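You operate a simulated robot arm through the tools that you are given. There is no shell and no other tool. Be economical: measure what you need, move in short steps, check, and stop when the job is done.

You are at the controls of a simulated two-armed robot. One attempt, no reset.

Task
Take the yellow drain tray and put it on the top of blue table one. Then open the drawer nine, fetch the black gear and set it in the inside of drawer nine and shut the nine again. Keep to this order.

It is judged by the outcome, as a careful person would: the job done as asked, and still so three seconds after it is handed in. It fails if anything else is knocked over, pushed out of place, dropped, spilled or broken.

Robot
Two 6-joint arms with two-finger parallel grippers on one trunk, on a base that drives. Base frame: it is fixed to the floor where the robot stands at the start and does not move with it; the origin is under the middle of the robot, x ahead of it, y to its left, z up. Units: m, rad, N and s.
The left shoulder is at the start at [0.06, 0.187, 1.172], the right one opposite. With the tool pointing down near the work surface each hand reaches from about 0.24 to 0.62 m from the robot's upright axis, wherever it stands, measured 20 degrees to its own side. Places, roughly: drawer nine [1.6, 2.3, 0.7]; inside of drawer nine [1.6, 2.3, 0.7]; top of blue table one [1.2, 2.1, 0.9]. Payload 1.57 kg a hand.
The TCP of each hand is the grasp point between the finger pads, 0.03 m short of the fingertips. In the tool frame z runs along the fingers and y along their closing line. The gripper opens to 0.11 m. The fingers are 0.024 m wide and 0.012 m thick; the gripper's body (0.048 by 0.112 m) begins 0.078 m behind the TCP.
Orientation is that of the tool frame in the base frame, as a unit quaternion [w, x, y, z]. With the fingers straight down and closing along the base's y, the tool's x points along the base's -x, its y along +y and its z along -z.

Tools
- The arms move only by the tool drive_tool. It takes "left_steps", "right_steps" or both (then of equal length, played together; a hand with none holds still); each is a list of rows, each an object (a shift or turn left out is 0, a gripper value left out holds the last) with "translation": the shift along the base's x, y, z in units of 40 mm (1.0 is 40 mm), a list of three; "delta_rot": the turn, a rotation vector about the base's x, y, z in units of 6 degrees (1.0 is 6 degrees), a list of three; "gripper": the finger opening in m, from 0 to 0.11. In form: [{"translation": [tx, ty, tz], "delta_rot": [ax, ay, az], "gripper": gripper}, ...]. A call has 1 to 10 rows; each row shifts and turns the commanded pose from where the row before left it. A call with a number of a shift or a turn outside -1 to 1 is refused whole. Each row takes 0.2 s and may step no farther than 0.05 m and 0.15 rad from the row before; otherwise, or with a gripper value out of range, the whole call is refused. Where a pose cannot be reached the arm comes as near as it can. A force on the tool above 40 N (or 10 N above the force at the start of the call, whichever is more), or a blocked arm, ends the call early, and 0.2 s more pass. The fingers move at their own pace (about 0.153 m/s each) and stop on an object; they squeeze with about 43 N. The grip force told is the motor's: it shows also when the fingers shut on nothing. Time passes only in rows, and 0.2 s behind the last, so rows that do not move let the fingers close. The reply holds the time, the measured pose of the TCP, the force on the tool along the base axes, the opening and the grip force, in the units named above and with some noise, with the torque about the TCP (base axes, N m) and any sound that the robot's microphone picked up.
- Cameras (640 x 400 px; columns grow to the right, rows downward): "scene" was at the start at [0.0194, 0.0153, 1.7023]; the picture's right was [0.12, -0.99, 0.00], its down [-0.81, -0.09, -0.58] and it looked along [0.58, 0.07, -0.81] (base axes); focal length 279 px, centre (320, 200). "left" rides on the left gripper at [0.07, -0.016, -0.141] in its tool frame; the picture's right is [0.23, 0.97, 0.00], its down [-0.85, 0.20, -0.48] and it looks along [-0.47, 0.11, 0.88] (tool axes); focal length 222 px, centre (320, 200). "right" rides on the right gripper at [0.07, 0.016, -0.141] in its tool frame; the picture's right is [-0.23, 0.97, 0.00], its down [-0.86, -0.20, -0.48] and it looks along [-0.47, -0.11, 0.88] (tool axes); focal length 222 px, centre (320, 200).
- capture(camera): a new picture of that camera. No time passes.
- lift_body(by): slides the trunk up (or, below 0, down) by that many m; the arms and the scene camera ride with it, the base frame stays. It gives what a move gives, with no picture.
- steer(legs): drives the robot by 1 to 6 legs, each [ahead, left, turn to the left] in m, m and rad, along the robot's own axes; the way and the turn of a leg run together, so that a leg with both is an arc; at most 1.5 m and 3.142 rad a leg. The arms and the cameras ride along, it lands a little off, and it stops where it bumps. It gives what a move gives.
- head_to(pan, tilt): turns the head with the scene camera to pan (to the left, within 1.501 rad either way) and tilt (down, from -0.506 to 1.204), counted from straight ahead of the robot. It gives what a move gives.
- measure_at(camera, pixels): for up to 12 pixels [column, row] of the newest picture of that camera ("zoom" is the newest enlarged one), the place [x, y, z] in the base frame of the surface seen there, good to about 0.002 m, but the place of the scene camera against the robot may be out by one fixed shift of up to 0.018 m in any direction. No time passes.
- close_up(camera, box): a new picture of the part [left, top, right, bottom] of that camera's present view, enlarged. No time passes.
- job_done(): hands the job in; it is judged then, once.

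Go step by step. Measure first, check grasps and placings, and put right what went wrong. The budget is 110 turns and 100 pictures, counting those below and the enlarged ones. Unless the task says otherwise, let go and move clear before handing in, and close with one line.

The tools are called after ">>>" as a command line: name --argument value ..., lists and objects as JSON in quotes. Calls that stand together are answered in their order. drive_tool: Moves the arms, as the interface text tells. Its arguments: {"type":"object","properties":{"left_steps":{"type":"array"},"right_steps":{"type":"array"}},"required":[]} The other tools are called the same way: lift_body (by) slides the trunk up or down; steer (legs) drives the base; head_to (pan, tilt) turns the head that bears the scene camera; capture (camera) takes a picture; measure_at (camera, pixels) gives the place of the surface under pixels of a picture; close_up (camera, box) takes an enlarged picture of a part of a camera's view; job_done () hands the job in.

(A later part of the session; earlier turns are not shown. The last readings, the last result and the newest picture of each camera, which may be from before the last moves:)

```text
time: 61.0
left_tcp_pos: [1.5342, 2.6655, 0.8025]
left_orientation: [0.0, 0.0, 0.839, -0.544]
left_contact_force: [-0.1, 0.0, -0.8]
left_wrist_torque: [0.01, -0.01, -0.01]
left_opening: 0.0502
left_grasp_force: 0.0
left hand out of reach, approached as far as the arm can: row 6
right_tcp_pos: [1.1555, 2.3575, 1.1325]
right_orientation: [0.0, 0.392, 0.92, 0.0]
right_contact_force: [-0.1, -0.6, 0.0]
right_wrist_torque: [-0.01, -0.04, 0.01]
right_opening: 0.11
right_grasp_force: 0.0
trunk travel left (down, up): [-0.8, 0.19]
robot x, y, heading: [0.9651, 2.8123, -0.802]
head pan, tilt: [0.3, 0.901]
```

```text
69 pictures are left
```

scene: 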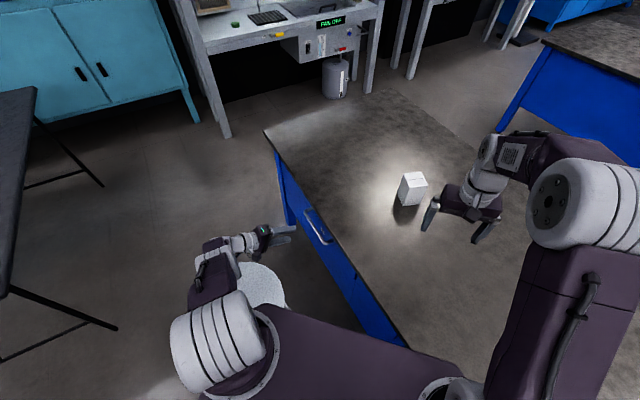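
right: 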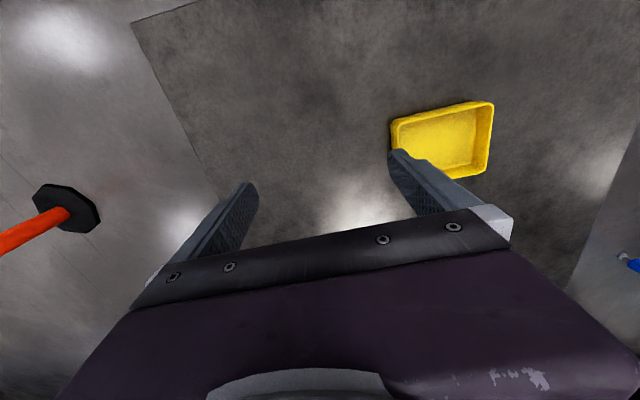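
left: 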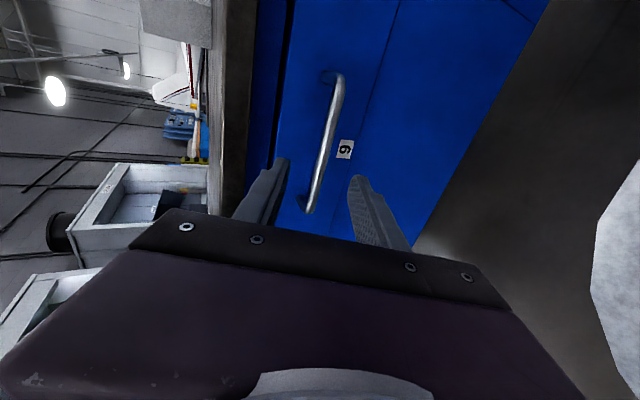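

A horizontal seam below the tag (375,90) shows the drawer front's lower edge. I measure it; also, the arm is at its reach limit, so I'll raise the hand and lower the trunk 0.2 m.

>>> measure_at --camera "left" --pixels '[[386, 50], [372, 90], [365, 112], [398, 5], [345, 150], [340, 100], [328, 150], [312, 200], [262, 100], [280, 120], [255, 60]]'

>>> close_up --camera "left" --box '[220, 0, 520, 240]'

>>> drive_tool --left_steps '[{"translation": [0, 0, 0.9]}, {"translation": [0, 0, 0.9]}, {"translation": [0, 0, 0.9]}, {"translation": [0, 0, 0.9]}, {"translation": [0, 0, 0.9]}]'

>>> lift_body --by -0.2

```text
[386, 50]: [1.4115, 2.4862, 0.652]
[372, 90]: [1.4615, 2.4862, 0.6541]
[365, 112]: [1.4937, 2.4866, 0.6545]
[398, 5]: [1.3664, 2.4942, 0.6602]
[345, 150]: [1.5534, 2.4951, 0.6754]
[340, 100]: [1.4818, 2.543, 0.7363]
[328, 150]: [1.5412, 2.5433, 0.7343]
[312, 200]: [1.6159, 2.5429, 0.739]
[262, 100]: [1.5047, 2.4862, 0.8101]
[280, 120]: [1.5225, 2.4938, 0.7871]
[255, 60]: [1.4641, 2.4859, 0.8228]
```

```text
1.67 times, centred on (370, 120) of left
```

zoom: 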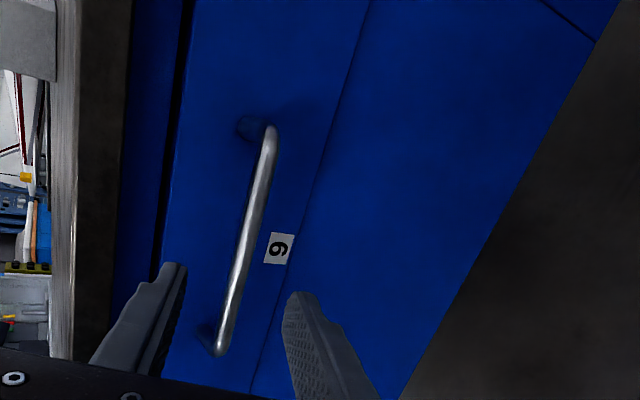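

```text
time: 62.2
left_tcp_pos: [1.5363, 2.6655, 0.9848]
left_orientation: [0.001, 0.001, 0.839, -0.544]
left_contact_force: [0.0, 0.5, -0.2]
left_wrist_torque: [0.04, 0.0, 0.0]
left_opening: 0.0499
left_grasp_force: 0.1
right_tcp_pos: [1.1555, 2.3591, 1.1321]
right_orientation: [0.001, 0.392, 0.92, -0.001]
right_contact_force: [0.1, -0.1, 0.1]
right_wrist_torque: [0.0, 0.04, 0.01]
right_opening: 0.1101
right_grasp_force: 0.2
trunk travel left (down, up): [-0.8, 0.19]
robot x, y, heading: [0.9671, 2.8136, -0.804]
head pan, tilt: [0.3, 0.901]
```

```text
time: 64.3
left_tcp_pos: [1.5373, 2.6659, 0.7836]
left_orientation: [0.001, 0.001, 0.839, -0.543]
left_contact_force: [0.8, 0.7, -0.1]
left_wrist_torque: [-0.03, -0.01, -0.02]
left_opening: 0.05
left_grasp_force: 0.0
right_tcp_pos: [1.1571, 2.3579, 0.9324]
right_orientation: [0.0, 0.392, 0.92, 0.0]
right_contact_force: [-0.6, -0.2, 1.1]
right_wrist_torque: [-0.02, 0.0, -0.01]
right_opening: 0.11
right_grasp_force: 0.1
trunk travel left (down, up): [-0.6, 0.39]
robot x, y, heading: [0.9639, 2.813, -0.8]
head pan, tilt: [0.3, 0.901]
```

Drawer nine's front spans z≈0.654–0.80, so it clears the seat (0.616). Now I approach along the fingers to straddle the bar.

>>> drive_tool --left_steps '[{"translation": [0.1, -0.7, -0.27], "gripper": 0.044}, {"translation": [0.1, -0.75, -0.27]}, {"translation": [0, -0.75, -0.27]}, {"translation": [0, -0.5, -0.2]}]'

>>> capture --camera "left"

```text
time: 65.3
left_tcp_pos: [1.5454, 2.5588, 0.743]
left_orientation: [0.001, 0.001, 0.839, -0.544]
left_contact_force: [0.2, -0.8, 0.8]
left_wrist_torque: [-0.03, -0.02, -0.02]
left_opening: 0.0439
left_grasp_force: 0.1
right_tcp_pos: [1.1588, 2.358, 0.9333]
right_orientation: [0.0, 0.392, 0.92, 0.0]
right_contact_force: [0.2, -0.6, 0.7]
right_wrist_torque: [0.02, 0.04, 0.01]
right_opening: 0.1101
right_grasp_force: 0.0
trunk travel left (down, up): [-0.6, 0.39]
robot x, y, heading: [0.9653, 2.8095, -0.804]
head pan, tilt: [0.3, 0.901]
```

```text
67 pictures are left
```

left: 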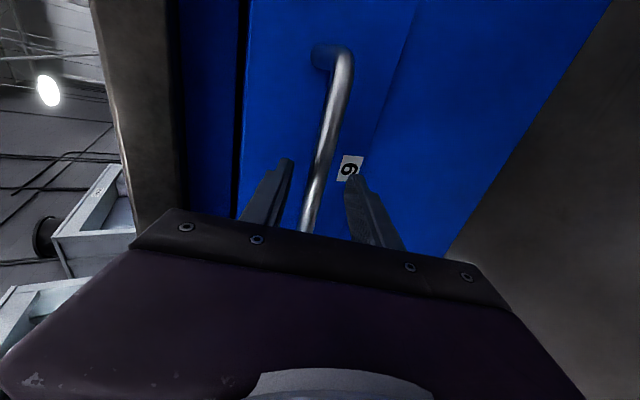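

The bar lies between the fingers. I go in a further 8 mm and close.

>>> drive_tool --left_steps '[{"translation": [0, -0.2, -0.08]}, {"gripper": 0}, {"gripper": 0}, {"gripper": 0}]'

>>> capture --camera "left"

```text
time: 66.3
left_tcp_pos: [1.5442, 2.551, 0.7425]
left_orientation: [0.002, 0.002, 0.839, -0.544]
left_contact_force: [2.9, -3.3, 12.2]
left_wrist_torque: [-0.17, 0.44, -0.14]
left_opening: 0.0156
left_grasp_force: 30.8
right_tcp_pos: [1.1553, 2.3577, 0.9331]
right_orientation: [0.0, 0.391, 0.92, -0.001]
right_contact_force: [1.0, 0.0, -0.9]
right_wrist_torque: [0.02, 0.0, 0.02]
right_opening: 0.1098
right_grasp_force: 0.1
trunk travel left (down, up): [-0.6, 0.39]
robot x, y, heading: [0.9623, 2.8114, -0.806]
head pan, tilt: [0.3, 0.901]
```

```text
66 pictures are left
```

left: 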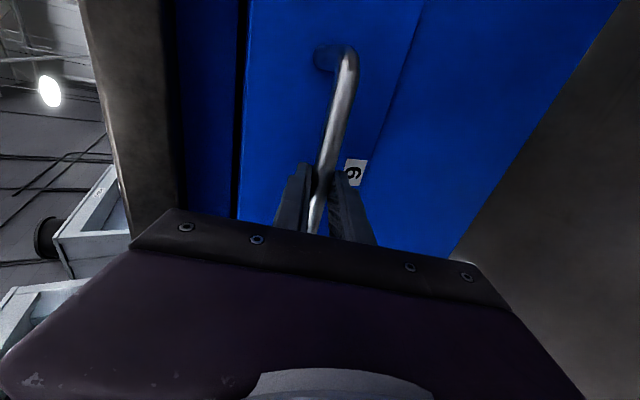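

Gripped on the bar (15.6 mm). I pull straight toward +y.

>>> drive_tool --left_steps '[{"translation": [0, 0.4, 0.06]}, {"translation": [0, 0.6, 0]}, {"translation": [0, 0.6, 0]}, {"translation": [0, 0.6, 0]}, {"translation": [0, 0.6, 0]}]'

>>> capture --camera "left"

>>> capture --camera "scene"

```text
time: 67.5
left_tcp_pos: [1.545, 2.6643, 0.7424]
left_orientation: [0.0, 0.001, 0.839, -0.543]
left_contact_force: [-1.1, 1.0, 3.1]
left_wrist_torque: [-0.16, 0.3, -0.22]
left_opening: 0.0157
left_grasp_force: 31.4
right_tcp_pos: [1.157, 2.3597, 0.9332]
right_orientation: [0.0, 0.392, 0.92, 0.0]
right_contact_force: [0.4, -0.1, 0.6]
right_wrist_torque: [-0.02, -0.01, 0.02]
right_opening: 0.11
right_grasp_force: 0.0
trunk travel left (down, up): [-0.6, 0.39]
robot x, y, heading: [0.9647, 2.8105, -0.804]
head pan, tilt: [0.3, 0.901]
```

```text
65 pictures are left
```

left: 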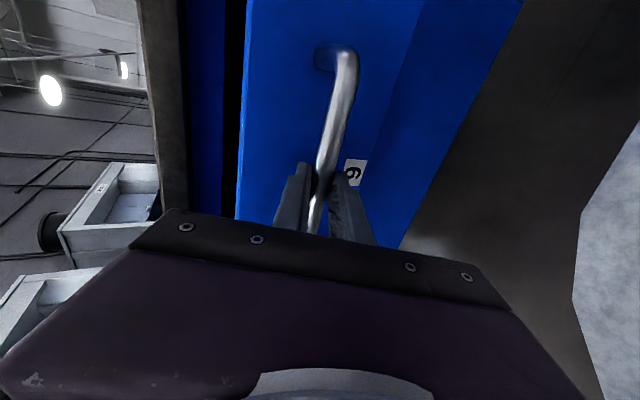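

```text
64 pictures are left
```

scene: 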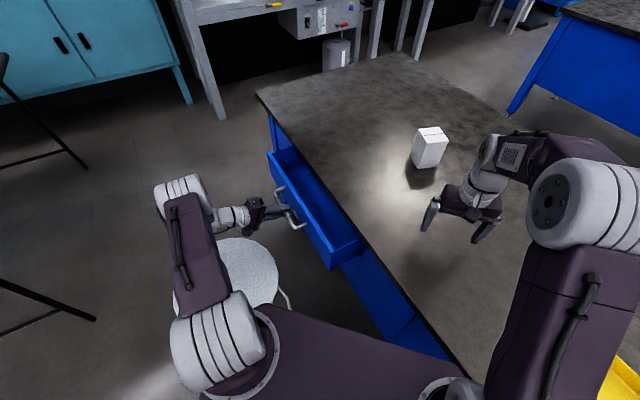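

The drawer is sliding out cleanly and passes above the stool. I pull another 0.12 m.

>>> drive_tool --left_steps '[{"translation": [0, 0.6, 0]}, {"translation": [0, 0.6, 0]}, {"translation": [0, 0.6, 0]}, {"translation": [0, 0.6, 0]}, {"translation": [0, 0.6, 0]}]'

>>> capture --camera "scene"

```text
time: 68.7
left_tcp_pos: [1.5449, 2.7812, 0.7431]
left_orientation: [0.0, 0.001, 0.84, -0.543]
left_contact_force: [-16.5, -0.1, -15.1]
left_wrist_torque: [0.07, 0.14, -0.2]
left_opening: 0.0158
left_grasp_force: 31.2
right_tcp_pos: [1.1563, 2.3568, 0.9315]
right_orientation: [0.0, 0.391, 0.92, 0.0]
right_contact_force: [0.7, -1.3, 0.7]
right_wrist_torque: [0.01, 0.01, -0.01]
right_opening: 0.11
right_grasp_force: 0.1
trunk travel left (down, up): [-0.6, 0.39]
robot x, y, heading: [0.9631, 2.8129, -0.802]
head pan, tilt: [0.3, 0.901]
```

```text
63 pictures are left
```

scene: 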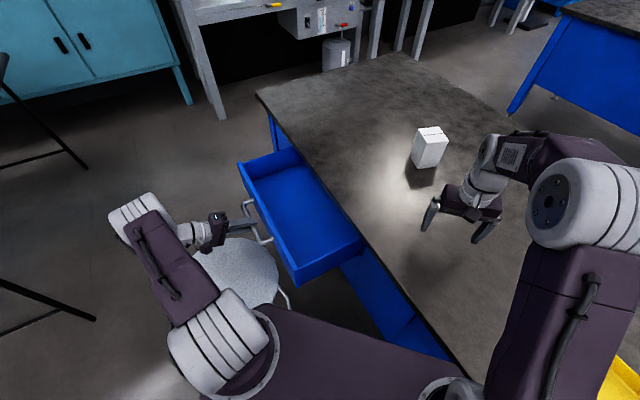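

The drawer is open ~0.23 m, enough. I release, withdraw along the fingers, and measure the inside.

>>> drive_tool --left_steps '[{"gripper": 0.05}, {"gripper": 0.05}, {"translation": [0, 0.4, 0.2]}, {"translation": [0, 0.6, 0.3]}, {"translation": [-0.2, 0.4, 0.6]}, {"translation": [-0.4, 0, 0.9]}, {"translation": [-0.4, 0, 0.9]}, {"translation": [-0.4, 0, 0.9]}, {"translation": [-0.4, 0, 0.9]}]'

>>> capture --camera "scene"

>>> measure_at --camera "scene" --pixels '[[240, 165], [297, 280], [362, 245], [300, 215], [325, 230], [280, 190], [300, 262], [260, 180], [345, 235]]'

```text
time: 70.7
left_tcp_pos: [1.4724, 2.8397, 0.9326]
left_orientation: [0.001, 0.001, 0.839, -0.544]
left_contact_force: [-0.6, 0.0, 0.0]
left_wrist_torque: [0.01, 0.01, -0.01]
left_opening: 0.0501
left_grasp_force: 0.0
right_tcp_pos: [1.1558, 2.3575, 0.9315]
right_orientation: [0.0, 0.391, 0.92, 0.001]
right_contact_force: [-1.1, 0.3, 0.4]
right_wrist_torque: [0.01, 0.01, 0.02]
right_opening: 0.1102
right_grasp_force: 0.1
trunk travel left (down, up): [-0.6, 0.39]
robot x, y, heading: [0.9637, 2.8115, -0.802]
head pan, tilt: [0.3, 0.901]
```

```text
62 pictures are left
```

scene: 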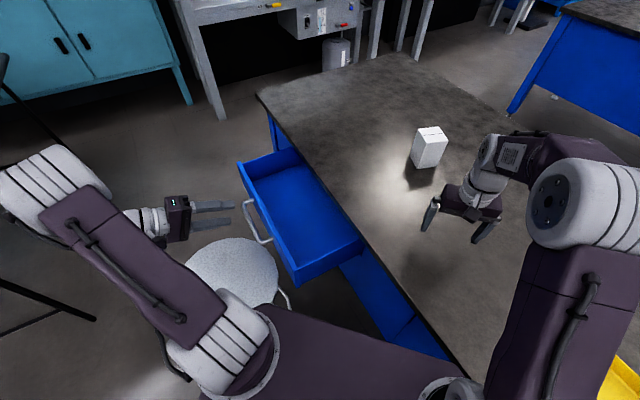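

```text
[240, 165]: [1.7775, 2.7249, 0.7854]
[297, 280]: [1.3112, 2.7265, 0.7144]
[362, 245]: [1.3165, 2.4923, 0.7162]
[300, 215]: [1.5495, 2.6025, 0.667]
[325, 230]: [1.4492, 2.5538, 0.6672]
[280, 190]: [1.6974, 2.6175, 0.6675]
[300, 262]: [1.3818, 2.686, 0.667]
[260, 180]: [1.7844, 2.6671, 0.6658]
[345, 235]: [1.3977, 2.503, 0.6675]
```

The drawer's inside is at x 1.32–1.77, y 2.54–2.70, floor z 0.667. Now I raise the trunk and bring the left hand back to a compact tool-down pose before driving for the gear.

>>> lift_body --by 0.2

>>> drive_tool --left_steps '[{"delta_rot": [1, 0, 0]}, {"delta_rot": [1, 0, 0]}, {"delta_rot": [1, 0, 0]}, {"translation": [0, -0.3, 0], "delta_rot": [1, 0, 0]}, {"translation": [0, -0.3, 0], "delta_rot": [1, 0, 0]}, {"translation": [0, -0.3, 0], "delta_rot": [1, 0, 0]}, {"translation": [0, -0.3, 0], "delta_rot": [1, 0, 0]}, {"translation": [0, -0.3, 0], "delta_rot": [1, 0, 0]}, {"translation": [0, -0.3, 0], "delta_rot": [1, 0, 0]}, {"translation": [0, -0.3, 0], "delta_rot": [1, 0, 0]}]'

>>> drive_tool --left_steps '[{"delta_rot": [0.98, 0, 0]}, {"translation": [0, -0.2, 0], "delta_rot": [0, 0, -0.958]}, {"translation": [0, -0.2, 0], "delta_rot": [0, 0, -0.958]}, {"translation": [0, -0.2, 0], "delta_rot": [0, 0, -0.958]}, {"translation": [0, -0.2, 0], "delta_rot": [0, 0, -0.958]}, {"translation": [0, -0.2, 0], "delta_rot": [0, 0, -0.958]}, {"translation": [0, -0.2, 0], "delta_rot": [0, 0, -0.958]}, {"translation": [0, -0.2, 0], "delta_rot": [0, 0, -0.958]}, {"delta_rot": [0, 0, -0.958]}]'

>>> capture --camera "scene"

```text
time: 72.9
left_tcp_pos: [1.4733, 2.839, 1.1306]
left_orientation: [0.001, 0.001, 0.839, -0.544]
left_contact_force: [0.1, 0.7, 0.6]
left_wrist_torque: [-0.05, 0.0, 0.01]
left_opening: 0.0502
left_grasp_force: 0.0
right_tcp_pos: [1.1569, 2.3568, 1.1318]
right_orientation: [0.0, 0.392, 0.92, -0.001]
right_contact_force: [0.3, -0.5, -0.1]
right_wrist_torque: [0.0, 0.01, 0.01]
right_opening: 0.1102
right_grasp_force: 0.1
trunk travel left (down, up): [-0.8, 0.19]
robot x, y, heading: [0.962, 2.8121, -0.807]
head pan, tilt: [0.3, 0.901]
```

```text
time: 75.1
left_tcp_pos: [1.4739, 2.7552, 1.1306]
left_orientation: [0.001, 0.002, 0.999, -0.05]
left_contact_force: [0.2, 0.0, 0.2]
left_wrist_torque: [0.04, -0.01, 0.01]
left_opening: 0.0502
left_grasp_force: 0.0
right_tcp_pos: [1.1577, 2.3565, 1.1319]
right_orientation: [0.0, 0.391, 0.921, 0.0]
right_contact_force: [-0.4, -0.4, 0.3]
right_wrist_torque: [0.01, -0.01, -0.02]
right_opening: 0.11
right_grasp_force: 0.1
trunk travel left (down, up): [-0.8, 0.19]
robot x, y, heading: [0.9661, 2.8154, -0.807]
head pan, tilt: [0.3, 0.901]
```

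```text
time: 77.1
left_tcp_pos: [1.4737, 2.6986, 1.1312]
left_orientation: [0.0, 0.392, 0.92, 0.0]
left_contact_force: [0.1, 0.0, -0.3]
left_wrist_torque: [0.0, 0.02, 0.02]
left_opening: 0.0501
left_grasp_force: 0.0
right_tcp_pos: [1.1568, 2.3585, 1.1321]
right_orientation: [0.0, 0.391, 0.92, 0.0]
right_contact_force: [-0.2, -0.7, 0.3]
right_wrist_torque: [-0.01, -0.02, 0.0]
right_opening: 0.11
right_grasp_force: 0.0
trunk travel left (down, up): [-0.8, 0.19]
robot x, y, heading: [0.9643, 2.8095, -0.806]
head pan, tilt: [0.3, 0.901]
```

```text
61 pictures are left
```

scene: 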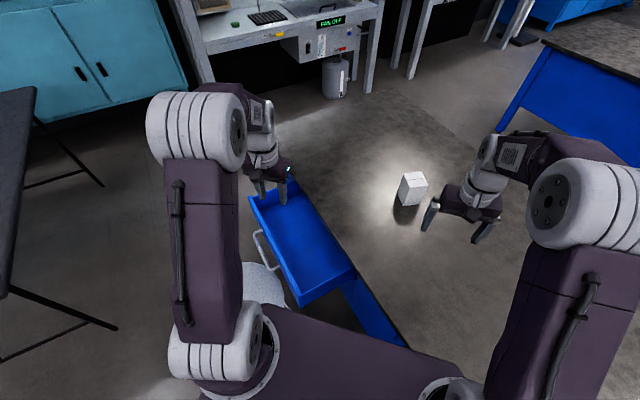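

The arms are compact and the drawer stays open. I drive round the near end of table one to the gear.

>>> steer --legs '[[0, 0, -0.765], [0, -1.5, 0], [1.5, 0, 0], [0.6, 0, 0]]'

>>> head_to --pan 0.6 --tilt 0.7

>>> capture --camera "scene"

```text
time: 96.4
left_tcp_pos: [-0.3448, 0.3457, 1.1303]
left_orientation: [0.0, 0.728, 0.685, -0.001]
left_contact_force: [0.1, -0.4, -0.5]
left_wrist_torque: [-0.03, 0.0, 0.0]
left_opening: 0.0501
left_grasp_force: 0.0
right_tcp_pos: [-0.8104, 0.3473, 1.1322]
right_orientation: [0.001, 0.728, 0.686, -0.001]
right_contact_force: [0.0, -0.8, 0.0]
right_wrist_torque: [0.0, -0.02, 0.02]
right_opening: 0.1103
right_grasp_force: 0.1
trunk travel left (down, up): [-0.8, 0.19]
robot x, y, heading: [-0.6026, 0.7934, -1.631]
head pan, tilt: [0.3, 0.901]
```

```text
time: 97.2
left_tcp_pos: [-0.3435, 0.3438, 1.1318]
left_orientation: [0.0, 0.729, 0.685, 0.0]
left_contact_force: [0.4, 0.5, -0.8]
left_wrist_torque: [0.02, 0.0, 0.03]
left_opening: 0.0502
left_grasp_force: 0.1
right_tcp_pos: [-0.8102, 0.3475, 1.1317]
right_orientation: [0.0, 0.729, 0.685, 0.0]
right_contact_force: [-0.3, 0.2, -0.6]
right_wrist_torque: [0.0, 0.01, 0.0]
right_opening: 0.1101
right_grasp_force: 0.1
trunk travel left (down, up): [-0.8, 0.19]
robot x, y, heading: [-0.6014, 0.7961, -1.631]
head pan, tilt: [0.6, 0.7]
```

```text
60 pictures are left
```

scene: 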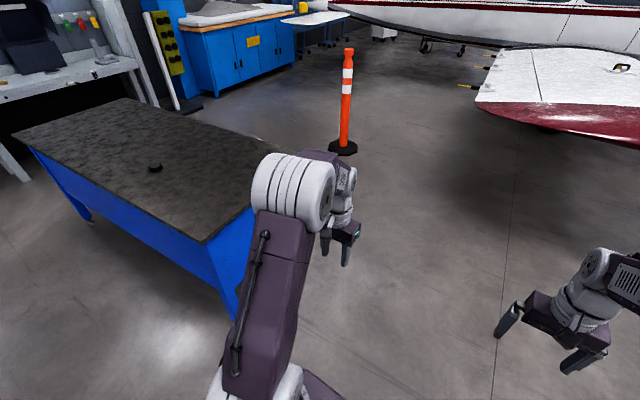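

The gear is at (155,167), alone on the table. I measure it and the table edge, then correct heading and slide alongside.

>>> measure_at --camera "scene" --pixels '[[155, 166], [156, 171], [150, 215], [205, 241], [90, 175]]'

>>> steer --legs '[[0, 0, 0.06], [0, 1.28, 0]]'

>>> head_to --pan 0.3 --tilt 0.9

>>> capture --camera "scene"

```text
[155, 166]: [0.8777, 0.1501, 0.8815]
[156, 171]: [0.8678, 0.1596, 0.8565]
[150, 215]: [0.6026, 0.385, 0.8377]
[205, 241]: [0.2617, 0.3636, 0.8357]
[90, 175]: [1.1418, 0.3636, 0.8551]
```

```text
time: 104.0
left_tcp_pos: [0.9591, 0.3599, 1.1313]
left_orientation: [0.0, 0.708, 0.707, 0.0]
left_contact_force: [0.9, -1.0, 0.0]
left_wrist_torque: [-0.01, 0.0, 0.0]
left_opening: 0.0502
left_grasp_force: 0.1
right_tcp_pos: [0.4929, 0.3334, 1.1311]
right_orientation: [0.0, 0.708, 0.707, 0.0]
right_contact_force: [-0.1, -0.3, -0.7]
right_wrist_torque: [-0.04, 0.02, -0.02]
right_opening: 0.1102
right_grasp_force: 0.0
trunk travel left (down, up): [-0.8, 0.19]
robot x, y, heading: [0.6681, 0.795, -1.574]
head pan, tilt: [0.6, 0.7]
```

```text
time: 104.8
left_tcp_pos: [0.9595, 0.36, 1.1306]
left_orientation: [0.0, 0.708, 0.706, 0.0]
left_contact_force: [0.8, -0.6, 0.4]
left_wrist_torque: [0.03, 0.03, -0.01]
left_opening: 0.0502
left_grasp_force: 0.1
right_tcp_pos: [0.4933, 0.334, 1.1327]
right_orientation: [0.0, 0.707, 0.707, 0.0]
right_contact_force: [-0.1, -0.4, 0.4]
right_wrist_torque: [-0.01, -0.01, 0.0]
right_opening: 0.11
right_grasp_force: 0.1
trunk travel left (down, up): [-0.8, 0.19]
robot x, y, heading: [0.6723, 0.792, -1.574]
head pan, tilt: [0.3, 0.901]
```

```text
59 pictures are left
```

scene: 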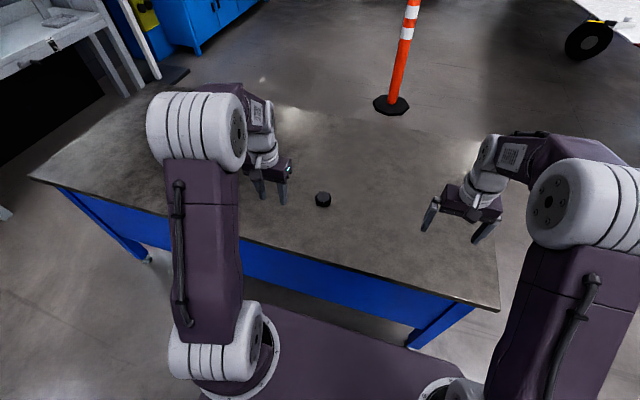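

I move 0.12 m closer and bring the left hand above the gear.

>>> steer --legs '[[0.12, 0, 0]]'

>>> drive_tool --left_steps '[{"translation": [-0.45, -0.45, -0.6], "gripper": 0.09}, {"translation": [-0.45, -0.45, -0.6]}, {"translation": [-0.45, -0.45, -0.6]}, {"translation": [-0.45, -0.45, -0.6]}, {"translation": [-0.45, -0.45, -0.6]}]'

>>> capture --camera "left"

```text
time: 106.1
left_tcp_pos: [0.9579, 0.2388, 1.1317]
left_orientation: [0.001, 0.707, 0.707, -0.001]
left_contact_force: [0.3, 0.8, 1.1]
left_wrist_torque: [-0.02, -0.02, 0.0]
left_opening: 0.0504
left_grasp_force: 0.0
right_tcp_pos: [0.4921, 0.2145, 1.1322]
right_orientation: [0.0, 0.707, 0.707, -0.001]
right_contact_force: [-0.6, -0.4, -0.1]
right_wrist_torque: [0.02, 0.01, -0.05]
right_opening: 0.11
right_grasp_force: 0.1
trunk travel left (down, up): [-0.8, 0.19]
robot x, y, heading: [0.6721, 0.675, -1.573]
head pan, tilt: [0.3, 0.901]
```

```text
time: 107.3
left_tcp_pos: [0.8675, 0.1471, 1.0117]
left_orientation: [-0.001, 0.708, 0.707, 0.0]
left_contact_force: [-0.2, 0.0, -0.7]
left_wrist_torque: [0.02, 0.0, -0.02]
left_opening: 0.0901
left_grasp_force: 0.0
right_tcp_pos: [0.4917, 0.2118, 1.1318]
right_orientation: [0.0, 0.707, 0.707, 0.0]
right_contact_force: [-0.8, 0.7, 0.0]
right_wrist_torque: [0.01, 0.02, -0.02]
right_opening: 0.11
right_grasp_force: 0.1
trunk travel left (down, up): [-0.8, 0.19]
robot x, y, heading: [0.6669, 0.6712, -1.57]
head pan, tilt: [0.3, 0.901]
```

```text
58 pictures are left
```

left: 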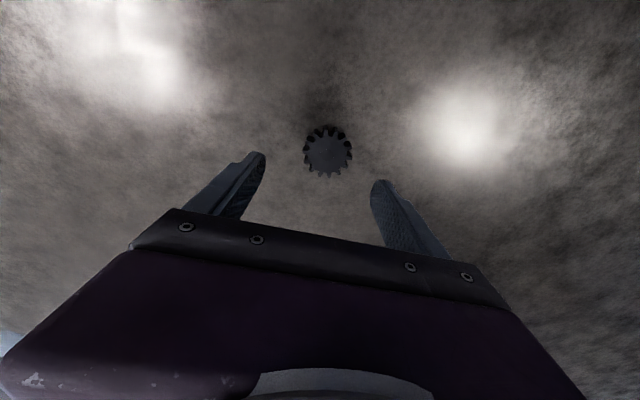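

>>> measure_at --camera "left" --pixels '[[327, 153], [308, 153], [348, 155], [328, 135], [328, 172], [327, 178], [300, 190]]'

>>> close_up --camera "left" --box '[290, 110, 370, 190]'

```text
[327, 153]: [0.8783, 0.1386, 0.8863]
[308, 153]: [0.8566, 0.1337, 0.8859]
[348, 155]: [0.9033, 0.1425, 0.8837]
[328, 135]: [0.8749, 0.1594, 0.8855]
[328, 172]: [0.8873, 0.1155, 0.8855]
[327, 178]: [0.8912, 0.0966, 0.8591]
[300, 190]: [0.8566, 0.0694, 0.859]
```

```text
5.00 times, centred on (330, 150) of left
```

zoom: 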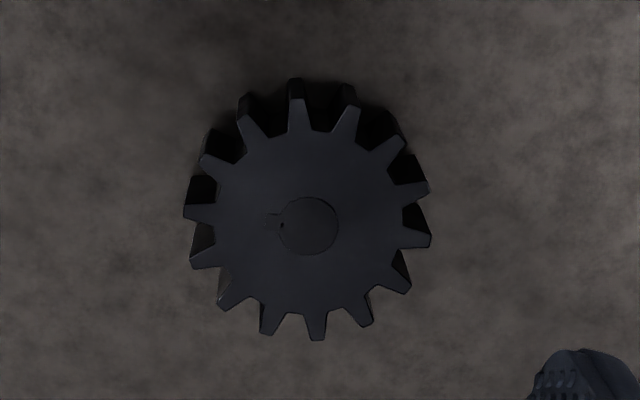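

The gear centre is (0.879, 0.137), 52 mm across, top z 0.886. I centre on it, descend and close.

>>> drive_tool --left_steps '[{"translation": [0.29, -0.25, -0.7]}, {"translation": [0, 0, -0.8]}, {"translation": [0, 0, -0.8]}, {"translation": [0, 0, -0.61]}, {"gripper": 0}, {"gripper": 0}, {"gripper": 0}]'

>>> capture --camera "left"

```text
time: 108.9
left_tcp_pos: [0.8789, 0.1371, 0.8954]
left_orientation: [0.0, 0.708, 0.707, -0.001]
left_contact_force: [1.0, 0.1, -0.4]
left_wrist_torque: [-0.03, -0.02, 0.01]
left_opening: 0.0589
left_grasp_force: 42.3
right_tcp_pos: [0.4936, 0.2124, 1.132]
right_orientation: [-0.001, 0.707, 0.707, 0.001]
right_contact_force: [1.8, -1.2, -0.6]
right_wrist_torque: [-0.01, -0.01, -0.02]
right_opening: 0.1101
right_grasp_force: 0.1
trunk travel left (down, up): [-0.8, 0.19]
robot x, y, heading: [0.6682, 0.6714, -1.576]
head pan, tilt: [0.3, 0.901]
```

```text
56 pictures are left
```

left: 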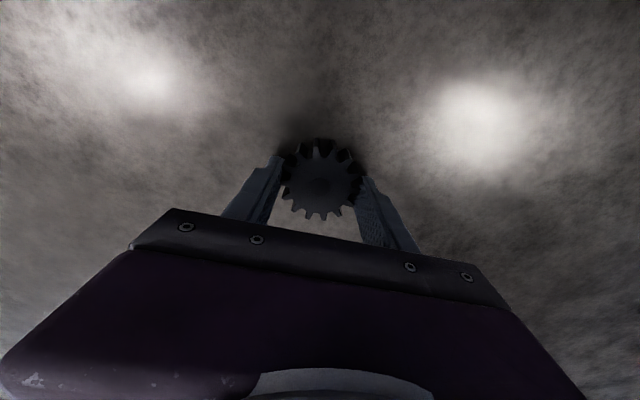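

The gear is held (opening 58.9 mm, 42 N). I lift it and check.

>>> drive_tool --left_steps '[{"translation": [0, 0, 0.4]}, {"translation": [0, 0, 0.9]}, {"translation": [0, 0, 0.9]}, {"translation": [0, 0, 0.9]}, {"translation": [0, 0, 0.9]}, {"translation": [0.2, 0.5, 0.9]}, {"translation": [0.2, 0.5, 0.9]}, {"translation": [0.2, 0.5, 0]}]'

>>> capture --camera "left"

```text
time: 110.7
left_tcp_pos: [0.9042, 0.1989, 1.1282]
left_orientation: [-0.001, 0.707, 0.707, 0.0]
left_contact_force: [0.5, -0.3, -3.3]
left_wrist_torque: [0.04, -0.03, 0.0]
left_opening: 0.0588
left_grasp_force: 43.0
right_tcp_pos: [0.493, 0.213, 1.1328]
right_orientation: [0.0, 0.708, 0.707, 0.0]
right_contact_force: [0.0, 0.2, -1.0]
right_wrist_torque: [0.01, -0.03, -0.02]
right_opening: 0.1098
right_grasp_force: 0.1
trunk travel left (down, up): [-0.8, 0.19]
robot x, y, heading: [0.6712, 0.6709, -1.576]
head pan, tilt: [0.3, 0.901]
```

```text
55 pictures are left
```

left: 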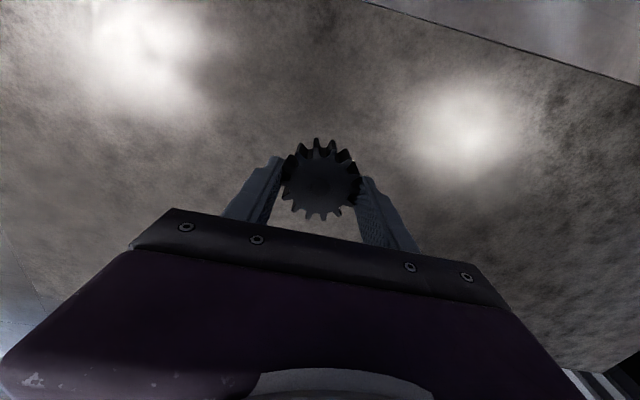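

Held securely. I drive back the same way to the far side of table one.

>>> steer --legs '[[-0.15, 0, 0], [0, -1.27, 0], [-1.5, 0, 0], [-0.6, 0, 0]]'

```text
time: 128.0
left_tcp_pos: [-0.3822, 2.4338, 1.126]
left_orientation: [0.0, 0.704, 0.71, 0.0]
left_contact_force: [-0.1, 0.1, -3.9]
left_wrist_torque: [-0.01, 0.0, -0.02]
left_opening: 0.0589
left_grasp_force: 43.3
right_tcp_pos: [-0.7932, 2.4438, 1.131]
right_orientation: [0.0, 0.704, 0.71, 0.0]
right_contact_force: [0.4, 0.6, -0.2]
right_wrist_torque: [0.0, 0.0, 0.02]
right_opening: 0.11
right_grasp_force: 0.1
trunk travel left (down, up): [-0.8, 0.19]
robot x, y, heading: [-0.6188, 2.9055, -1.561]
head pan, tilt: [0.3, 0.901]
```

I'm at (−0.62, 2.91). I slide along to x≈0.88 and check the surroundings.

>>> steer --legs '[[0, 1.48, 0]]'

>>> head_to --pan 0.7 --tilt 0.9

>>> capture --camera "scene"

```text
time: 135.4
left_tcp_pos: [1.1004, 2.4231, 1.128]
left_orientation: [0.0, 0.712, 0.702, 0.0]
left_contact_force: [-1.0, 0.4, -3.6]
left_wrist_torque: [0.0, 0.0, 0.02]
left_opening: 0.0588
left_grasp_force: 43.2
right_tcp_pos: [0.6892, 2.4442, 1.1309]
right_orientation: [0.0, 0.713, 0.702, 0.0]
right_contact_force: [0.2, 0.0, -0.4]
right_wrist_torque: [-0.01, 0.01, -0.04]
right_opening: 0.11
right_grasp_force: 0.1
trunk travel left (down, up): [-0.8, 0.19]
robot x, y, heading: [0.8757, 2.9002, -1.588]
head pan, tilt: [0.3, 0.901]
```

```text
time: 136.3
left_tcp_pos: [1.1012, 2.4232, 1.126]
left_orientation: [-0.001, 0.713, 0.702, 0.0]
left_contact_force: [-0.5, -0.3, -4.9]
left_wrist_torque: [-0.01, 0.01, 0.0]
left_opening: 0.0586
left_grasp_force: 42.8
right_tcp_pos: [0.6895, 2.4431, 1.1322]
right_orientation: [0.0, 0.712, 0.702, 0.0]
right_contact_force: [-0.8, -0.7, -0.6]
right_wrist_torque: [0.0, 0.02, 0.02]
right_opening: 0.1101
right_grasp_force: 0.1
trunk travel left (down, up): [-0.8, 0.19]
robot x, y, heading: [0.8723, 2.8996, -1.592]
head pan, tilt: [0.7, 0.901]
```

```text
54 pictures are left
```

scene: 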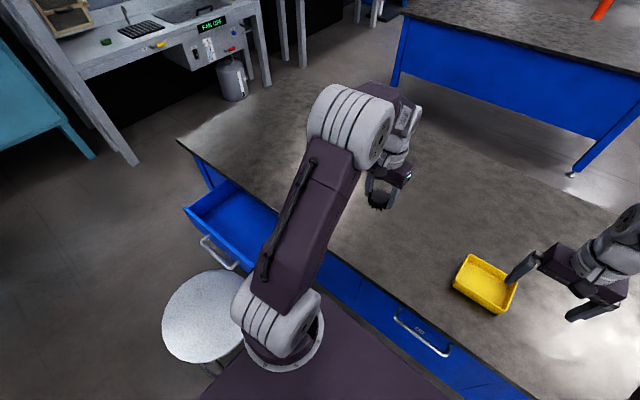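

The drawer is still open and the tray in place. I take the same stand as before.

>>> steer --legs '[[0.085, 0.09, 0], [0, 0, 0.785]]'

>>> head_to --pan 0.3 --tilt 0.9

>>> capture --camera "scene"

>>> capture --camera "left"

```text
time: 139.6
left_tcp_pos: [1.4619, 2.6411, 1.1272]
left_orientation: [0.0, 0.387, 0.922, 0.0]
left_contact_force: [0.0, 0.9, -4.3]
left_wrist_torque: [0.0, 0.02, -0.02]
left_opening: 0.0586
left_grasp_force: 43.2
right_tcp_pos: [1.1605, 2.3633, 1.1326]
right_orientation: [0.0, 0.387, 0.922, 0.0]
right_contact_force: [0.2, 0.3, 0.1]
right_wrist_torque: [-0.01, 0.0, 0.01]
right_opening: 0.1099
right_grasp_force: 0.0
trunk travel left (down, up): [-0.8, 0.19]
robot x, y, heading: [0.9611, 2.8169, -0.793]
head pan, tilt: [0.7, 0.901]
```

```text
time: 140.5
left_tcp_pos: [1.4628, 2.6417, 1.1265]
left_orientation: [0.0, 0.387, 0.922, 0.001]
left_contact_force: [0.0, 1.1, -3.7]
left_wrist_torque: [-0.01, 0.02, 0.01]
left_opening: 0.0586
left_grasp_force: 43.0
right_tcp_pos: [1.1596, 2.3623, 1.1314]
right_orientation: [0.0, 0.387, 0.922, 0.0]
right_contact_force: [0.3, 0.3, 0.2]
right_wrist_torque: [0.02, -0.03, 0.06]
right_opening: 0.1099
right_grasp_force: 0.0
trunk travel left (down, up): [-0.8, 0.19]
robot x, y, heading: [0.963, 2.8158, -0.791]
head pan, tilt: [0.3, 0.901]
```

```text
53 pictures are left
```

scene: 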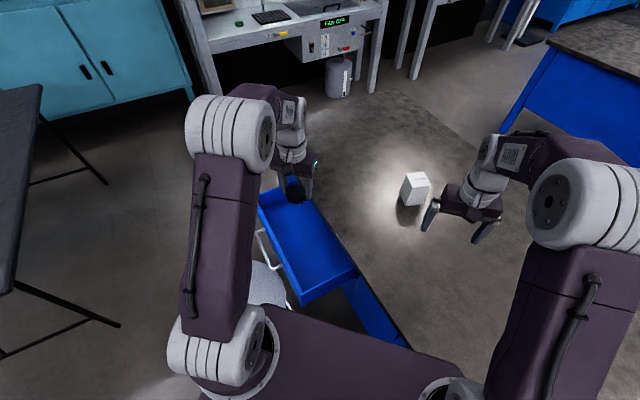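

```text
52 pictures are left
```

left: 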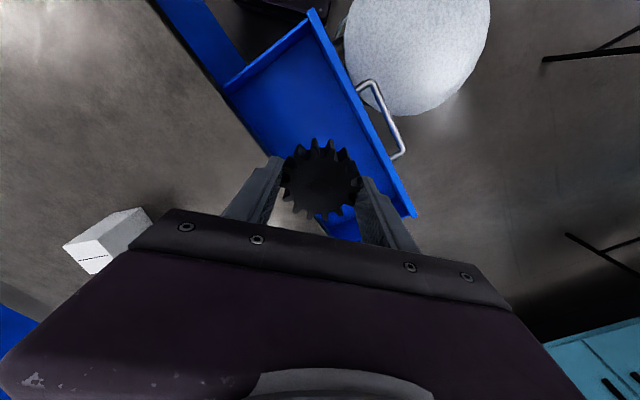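

I turn the hand so the fingers span x (narrow side toward the table edge), centre it over the drawer opening at (1.48, 2.622), then lower the trunk 0.16 m.

>>> drive_tool --left_steps '[{"translation": [0.05, -0.06, 0], "delta_rot": [0, 0, -0.93]}, {"translation": [0.05, -0.06, 0], "delta_rot": [0, 0, -0.93]}, {"translation": [0.05, -0.06, 0], "delta_rot": [0, 0, -0.93]}, {"translation": [0.05, -0.06, 0], "delta_rot": [0, 0, -0.93]}, {"translation": [0.05, -0.06, 0], "delta_rot": [0, 0, -0.93]}, {"translation": [0.05, -0.06, 0], "delta_rot": [0, 0, -0.93]}, {"translation": [0.05, -0.06, 0], "delta_rot": [0, 0, -0.93]}, {"translation": [0.05, -0.06, 0], "delta_rot": [0, 0, -0.93]}]'

>>> lift_body --by -0.16

>>> capture --camera "left"

>>> capture --camera "scene"

```text
time: 142.3
left_tcp_pos: [1.4773, 2.6212, 1.1261]
left_orientation: [0.0, 0.709, 0.705, -0.001]
left_contact_force: [-0.1, 0.6, -3.9]
left_wrist_torque: [0.01, 0.01, 0.0]
left_opening: 0.0585
left_grasp_force: 42.7
right_tcp_pos: [1.1587, 2.3627, 1.132]
right_orientation: [0.0, 0.386, 0.922, 0.0]
right_contact_force: [0.8, -0.3, 0.9]
right_wrist_torque: [0.02, 0.02, 0.0]
right_opening: 0.1098
right_grasp_force: 0.0
trunk travel left (down, up): [-0.8, 0.19]
robot x, y, heading: [0.9663, 2.8166, -0.79]
head pan, tilt: [0.3, 0.901]
```

```text
time: 144.1
left_tcp_pos: [1.4772, 2.622, 0.9674]
left_orientation: [0.0, 0.708, 0.706, 0.0]
left_contact_force: [0.6, 0.7, -5.0]
left_wrist_torque: [-0.01, 0.02, -0.01]
left_opening: 0.0583
left_grasp_force: 42.8
right_tcp_pos: [1.1586, 2.363, 0.9712]
right_orientation: [0.0, 0.387, 0.922, 0.0]
right_contact_force: [-0.6, 1.4, 1.7]
right_wrist_torque: [-0.01, -0.01, -0.01]
right_opening: 0.1103
right_grasp_force: 0.1
trunk travel left (down, up): [-0.64, 0.35]
robot x, y, heading: [0.9659, 2.8173, -0.798]
head pan, tilt: [0.3, 0.901]
```

```text
51 pictures are left
```

left: 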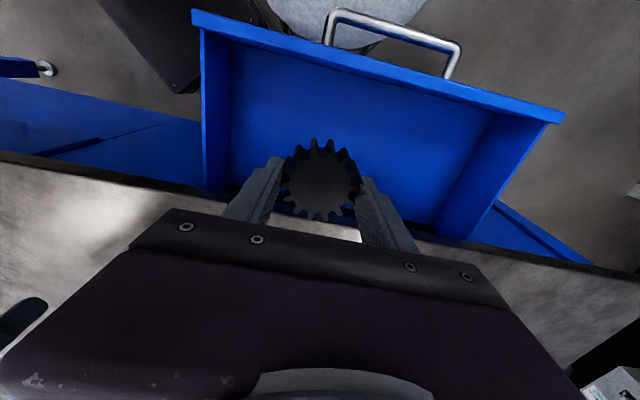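

```text
50 pictures are left
```

scene: 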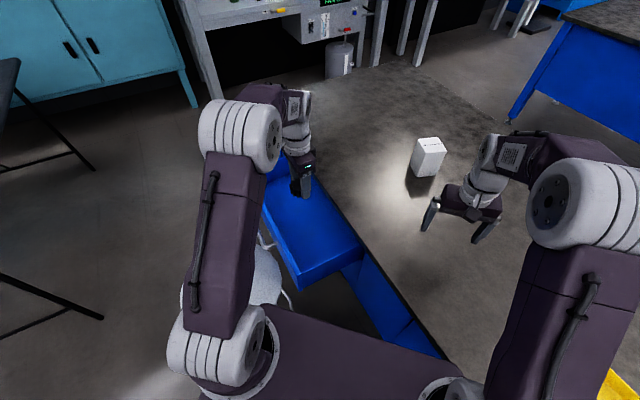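

I verify the table edge and front wall positions against the hand.

>>> measure_at --camera "left" --pixels '[[330, 50], [350, 70], [300, 100], [215, 190], [430, 235], [150, 170], [560, 118], [200, 15], [390, 55]]'

```text
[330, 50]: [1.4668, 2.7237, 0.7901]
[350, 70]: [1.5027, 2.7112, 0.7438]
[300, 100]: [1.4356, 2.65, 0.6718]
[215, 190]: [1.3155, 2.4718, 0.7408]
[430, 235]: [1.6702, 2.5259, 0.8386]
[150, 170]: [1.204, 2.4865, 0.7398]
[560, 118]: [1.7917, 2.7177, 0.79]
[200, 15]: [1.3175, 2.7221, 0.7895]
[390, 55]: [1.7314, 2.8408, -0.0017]
```

Opening y is 2.54–2.71 and floor z≈0.672, so the release height is TCP≈0.708. I descend straight to 0.717.

>>> drive_tool --left_steps '[{"translation": [0.1, 0.1, -0.9]}, {"translation": [0.1, 0, -0.9]}, {"translation": [0, 0, -0.9]}, {"translation": [0, 0, -0.9]}, {"translation": [0, 0, -0.9]}, {"translation": [0, 0, -0.9]}, {"translation": [0, 0, -0.85]}]'

>>> capture --camera "left"

```text
time: 145.7
left_tcp_pos: [1.485, 2.6254, 0.7172]
left_orientation: [0.0, 0.709, 0.706, 0.0]
left_contact_force: [0.0, 1.4, -3.9]
left_wrist_torque: [-0.02, 0.01, 0.03]
left_opening: 0.0587
left_grasp_force: 42.7
right_tcp_pos: [1.1596, 2.3628, 0.9722]
right_orientation: [0.0, 0.387, 0.922, 0.001]
right_contact_force: [-0.4, -0.8, 0.0]
right_wrist_torque: [0.03, -0.02, 0.0]
right_opening: 0.1097
right_grasp_force: 0.0
trunk travel left (down, up): [-0.64, 0.35]
robot x, y, heading: [0.9626, 2.817, -0.794]
head pan, tilt: [0.3, 0.901]
```

```text
49 pictures are left
```

left: 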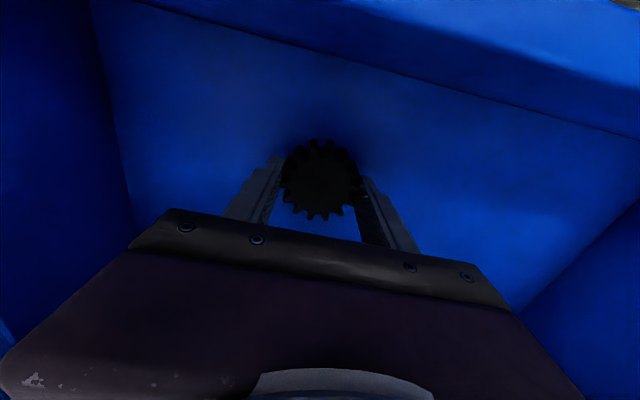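

No contact yet; I lower in small steps until touch.

>>> drive_tool --left_steps '[{"translation": [0, 0, -0.12]}, {"translation": [0, 0, -0.1]}, {"translation": [0, 0, -0.06]}]'

```text
time: 146.5
left_tcp_pos: [1.4858, 2.6263, 0.7079]
left_orientation: [0.001, 0.708, 0.706, 0.0]
left_contact_force: [0.8, 1.1, 7.8]
left_wrist_torque: [0.25, 0.27, -0.09]
left_opening: 0.0585
left_grasp_force: 42.6
right_tcp_pos: [1.1583, 2.3635, 0.9723]
right_orientation: [0.001, 0.386, 0.922, -0.001]
right_contact_force: [0.6, 0.2, 0.4]
right_wrist_torque: [0.01, -0.01, 0.02]
right_opening: 0.1101
right_grasp_force: 0.0
trunk travel left (down, up): [-0.64, 0.35]
robot x, y, heading: [0.9637, 2.8175, -0.8]
head pan, tilt: [0.3, 0.901]
```

The gear touches the drawer floor (7.8 N). I open and lift straight out.

>>> drive_tool --left_steps '[{"gripper": 0.08}, {"gripper": 0.08}, {"translation": [0, 0, 0.5]}, {"translation": [0, 0, 0.9]}, {"translation": [0, 0, 0.9]}, {"translation": [0, 0, 0.9]}, {"translation": [0, 0, 0.9]}, {"translation": [0, 0, 0.9]}]'

>>> capture --camera "left"

```text
time: 148.3
left_tcp_pos: [1.4848, 2.6276, 0.9084]
left_orientation: [0.001, 0.708, 0.706, -0.001]
left_contact_force: [-0.3, 0.5, 0.1]
left_wrist_torque: [0.0, 0.0, 0.0]
left_opening: 0.0798
left_grasp_force: 0.0
right_tcp_pos: [1.1589, 2.3638, 0.9723]
right_orientation: [0.001, 0.387, 0.922, 0.0]
right_contact_force: [0.9, -0.5, -0.9]
right_wrist_torque: [-0.01, 0.01, 0.02]
right_opening: 0.1098
right_grasp_force: 0.0
trunk travel left (down, up): [-0.64, 0.35]
robot x, y, heading: [0.9594, 2.8178, -0.795]
head pan, tilt: [0.3, 0.901]
```

```text
48 pictures are left
```

left: 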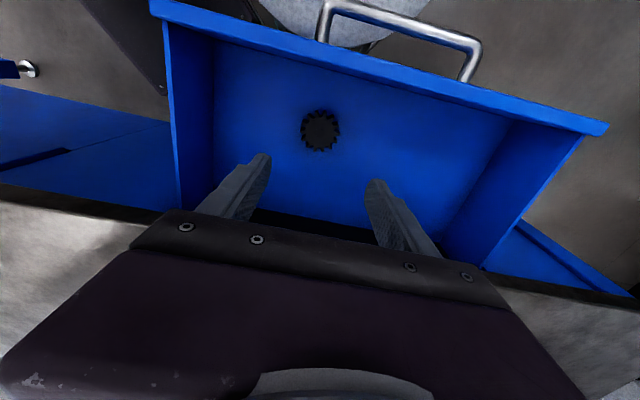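

The gear lies in drawer nine. Now I move the hand out in front of the drawer, fingers closed, tilting them to point at the front panel, to push it shut.

>>> drive_tool --left_steps '[{"translation": [0.1, 0.4, 0.4], "delta_rot": [-1, 0, 0], "gripper": 0.0}, {"translation": [0.1, 0.6, 0.4], "delta_rot": [-1, 0, 0]}, {"translation": [0.1, 0.6, 0.2], "delta_rot": [-1, 0, 0]}, {"translation": [0.1, 0.6, 0.2], "delta_rot": [-1, 0, 0]}, {"translation": [0.1, 0.6, 0.1], "delta_rot": [-1, 0, 0]}, {"translation": [0.1, 0.6, 0], "delta_rot": [-1, 0, 0]}, {"translation": [0.1, 0.6, 0], "delta_rot": [-1, 0, 0]}, {"translation": [0.1, 0.6, 0], "delta_rot": [-1, 0, 0]}, {"translation": [0.1, 0.6, 0], "delta_rot": [-1, 0, 0]}, {"translation": [0.1, 0.3, 0], "delta_rot": [-1, 0, 0]}]'

>>> capture --camera "left"

>>> capture --camera "scene"

```text
time: 150.5
left_tcp_pos: [1.5258, 2.8471, 0.9561]
left_orientation: [0.355, 0.613, 0.611, -0.354]
left_contact_force: [-0.4, -0.4, 0.0]
left_wrist_torque: [0.01, -0.01, 0.01]
left_opening: 0.0003
left_grasp_force: 21.0
right_tcp_pos: [1.1597, 2.3636, 0.9726]
right_orientation: [-0.001, 0.387, 0.922, -0.001]
right_contact_force: [0.0, 0.5, 0.2]
right_wrist_torque: [-0.03, -0.03, -0.01]
right_opening: 0.1101
right_grasp_force: 0.1
trunk travel left (down, up): [-0.64, 0.35]
robot x, y, heading: [0.9633, 2.8145, -0.791]
head pan, tilt: [0.3, 0.901]
```

```text
47 pictures are left
```

left: 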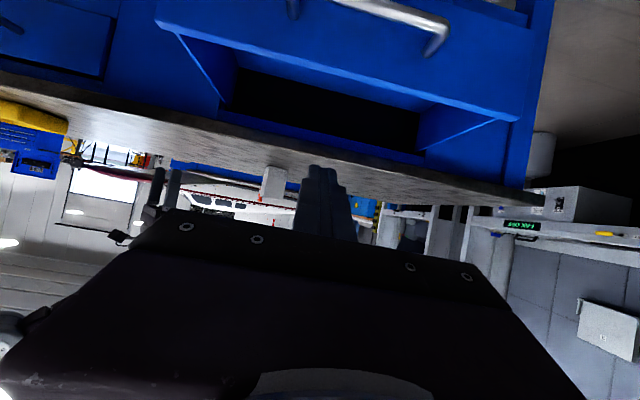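

```text
46 pictures are left
```

scene: 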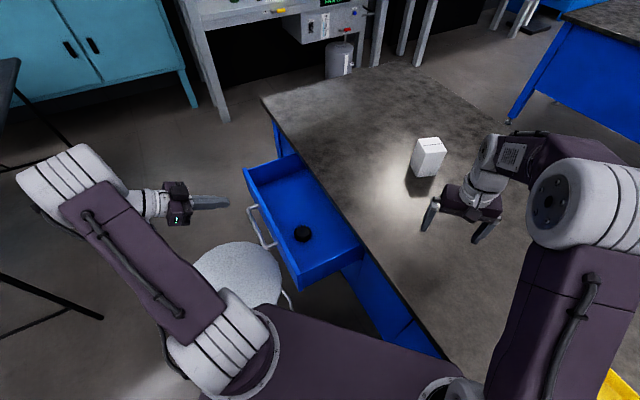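

The fingers point at the panel, tilted 30° below horizontal. I descend to z≈0.785 in front of the drawer, above the handle.

>>> drive_tool --left_steps '[{"translation": [0, 0, -0.85]}, {"translation": [0, 0, -0.85]}, {"translation": [0, 0, -0.85]}, {"translation": [0, 0, -0.85]}, {"translation": [0, 0, -0.87]}]'

>>> capture --camera "left"

>>> capture --camera "scene"

```text
time: 151.7
left_tcp_pos: [1.5266, 2.8451, 0.7849]
left_orientation: [0.354, 0.614, 0.611, -0.353]
left_contact_force: [1.3, 0.8, 0.5]
left_wrist_torque: [0.02, 0.02, -0.03]
left_opening: 0.0001
left_grasp_force: 20.7
right_tcp_pos: [1.1589, 2.3631, 0.9729]
right_orientation: [0.0, 0.387, 0.922, 0.0]
right_contact_force: [0.1, 0.0, 0.1]
right_wrist_torque: [-0.04, 0.0, 0.0]
right_opening: 0.1101
right_grasp_force: 0.0
trunk travel left (down, up): [-0.64, 0.35]
robot x, y, heading: [0.9615, 2.8178, -0.797]
head pan, tilt: [0.3, 0.901]
```

```text
45 pictures are left
```

left: 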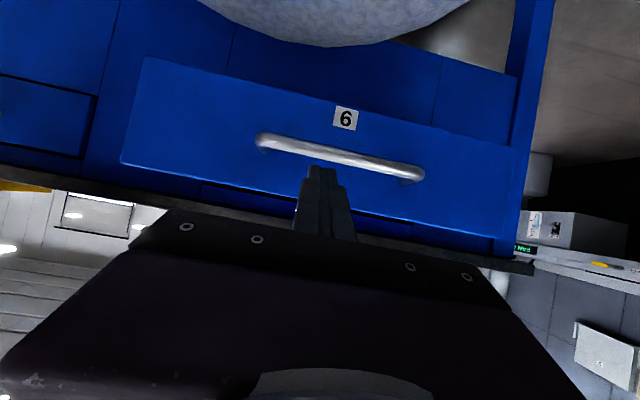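

```text
44 pictures are left
```

scene: 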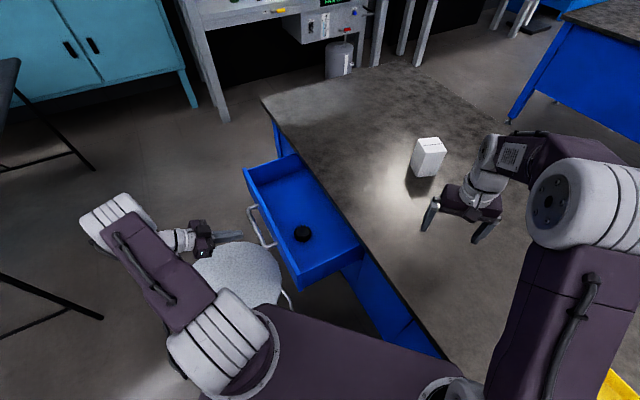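

The fingertips aim at the panel just above the handle. I push in slowly.

>>> drive_tool --left_steps '[{"translation": [0.2, -0.6, -0.12]}, {"translation": [0, -0.6, 0]}, {"translation": [0, -0.6, 0]}, {"translation": [0, -0.5, 0]}, {"translation": [0, -0.5, 0]}, {"translation": [0, -0.5, 0]}, {"translation": [0, -0.5, 0]}]'

>>> capture --camera "scene"

```text
time: 153.3
left_tcp_pos: [1.5342, 2.6935, 0.7829]
left_orientation: [0.354, 0.613, 0.612, -0.352]
left_contact_force: [-0.4, -0.1, 0.2]
left_wrist_torque: [0.0, 0.05, 0.01]
left_opening: 0.0
left_grasp_force: 21.6
right_tcp_pos: [1.1584, 2.3626, 0.9719]
right_orientation: [0.001, 0.387, 0.922, 0.0]
right_contact_force: [-0.6, -0.1, -0.4]
right_wrist_torque: [0.05, -0.03, 0.0]
right_opening: 0.1102
right_grasp_force: 0.0
trunk travel left (down, up): [-0.64, 0.35]
robot x, y, heading: [0.9635, 2.8161, -0.79]
head pan, tilt: [0.3, 0.901]
```

```text
43 pictures are left
```

scene: 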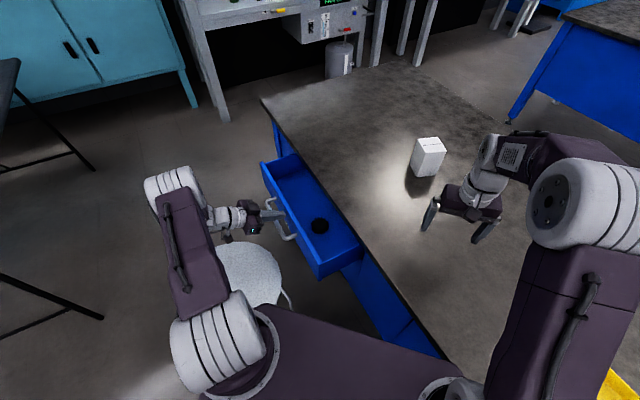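

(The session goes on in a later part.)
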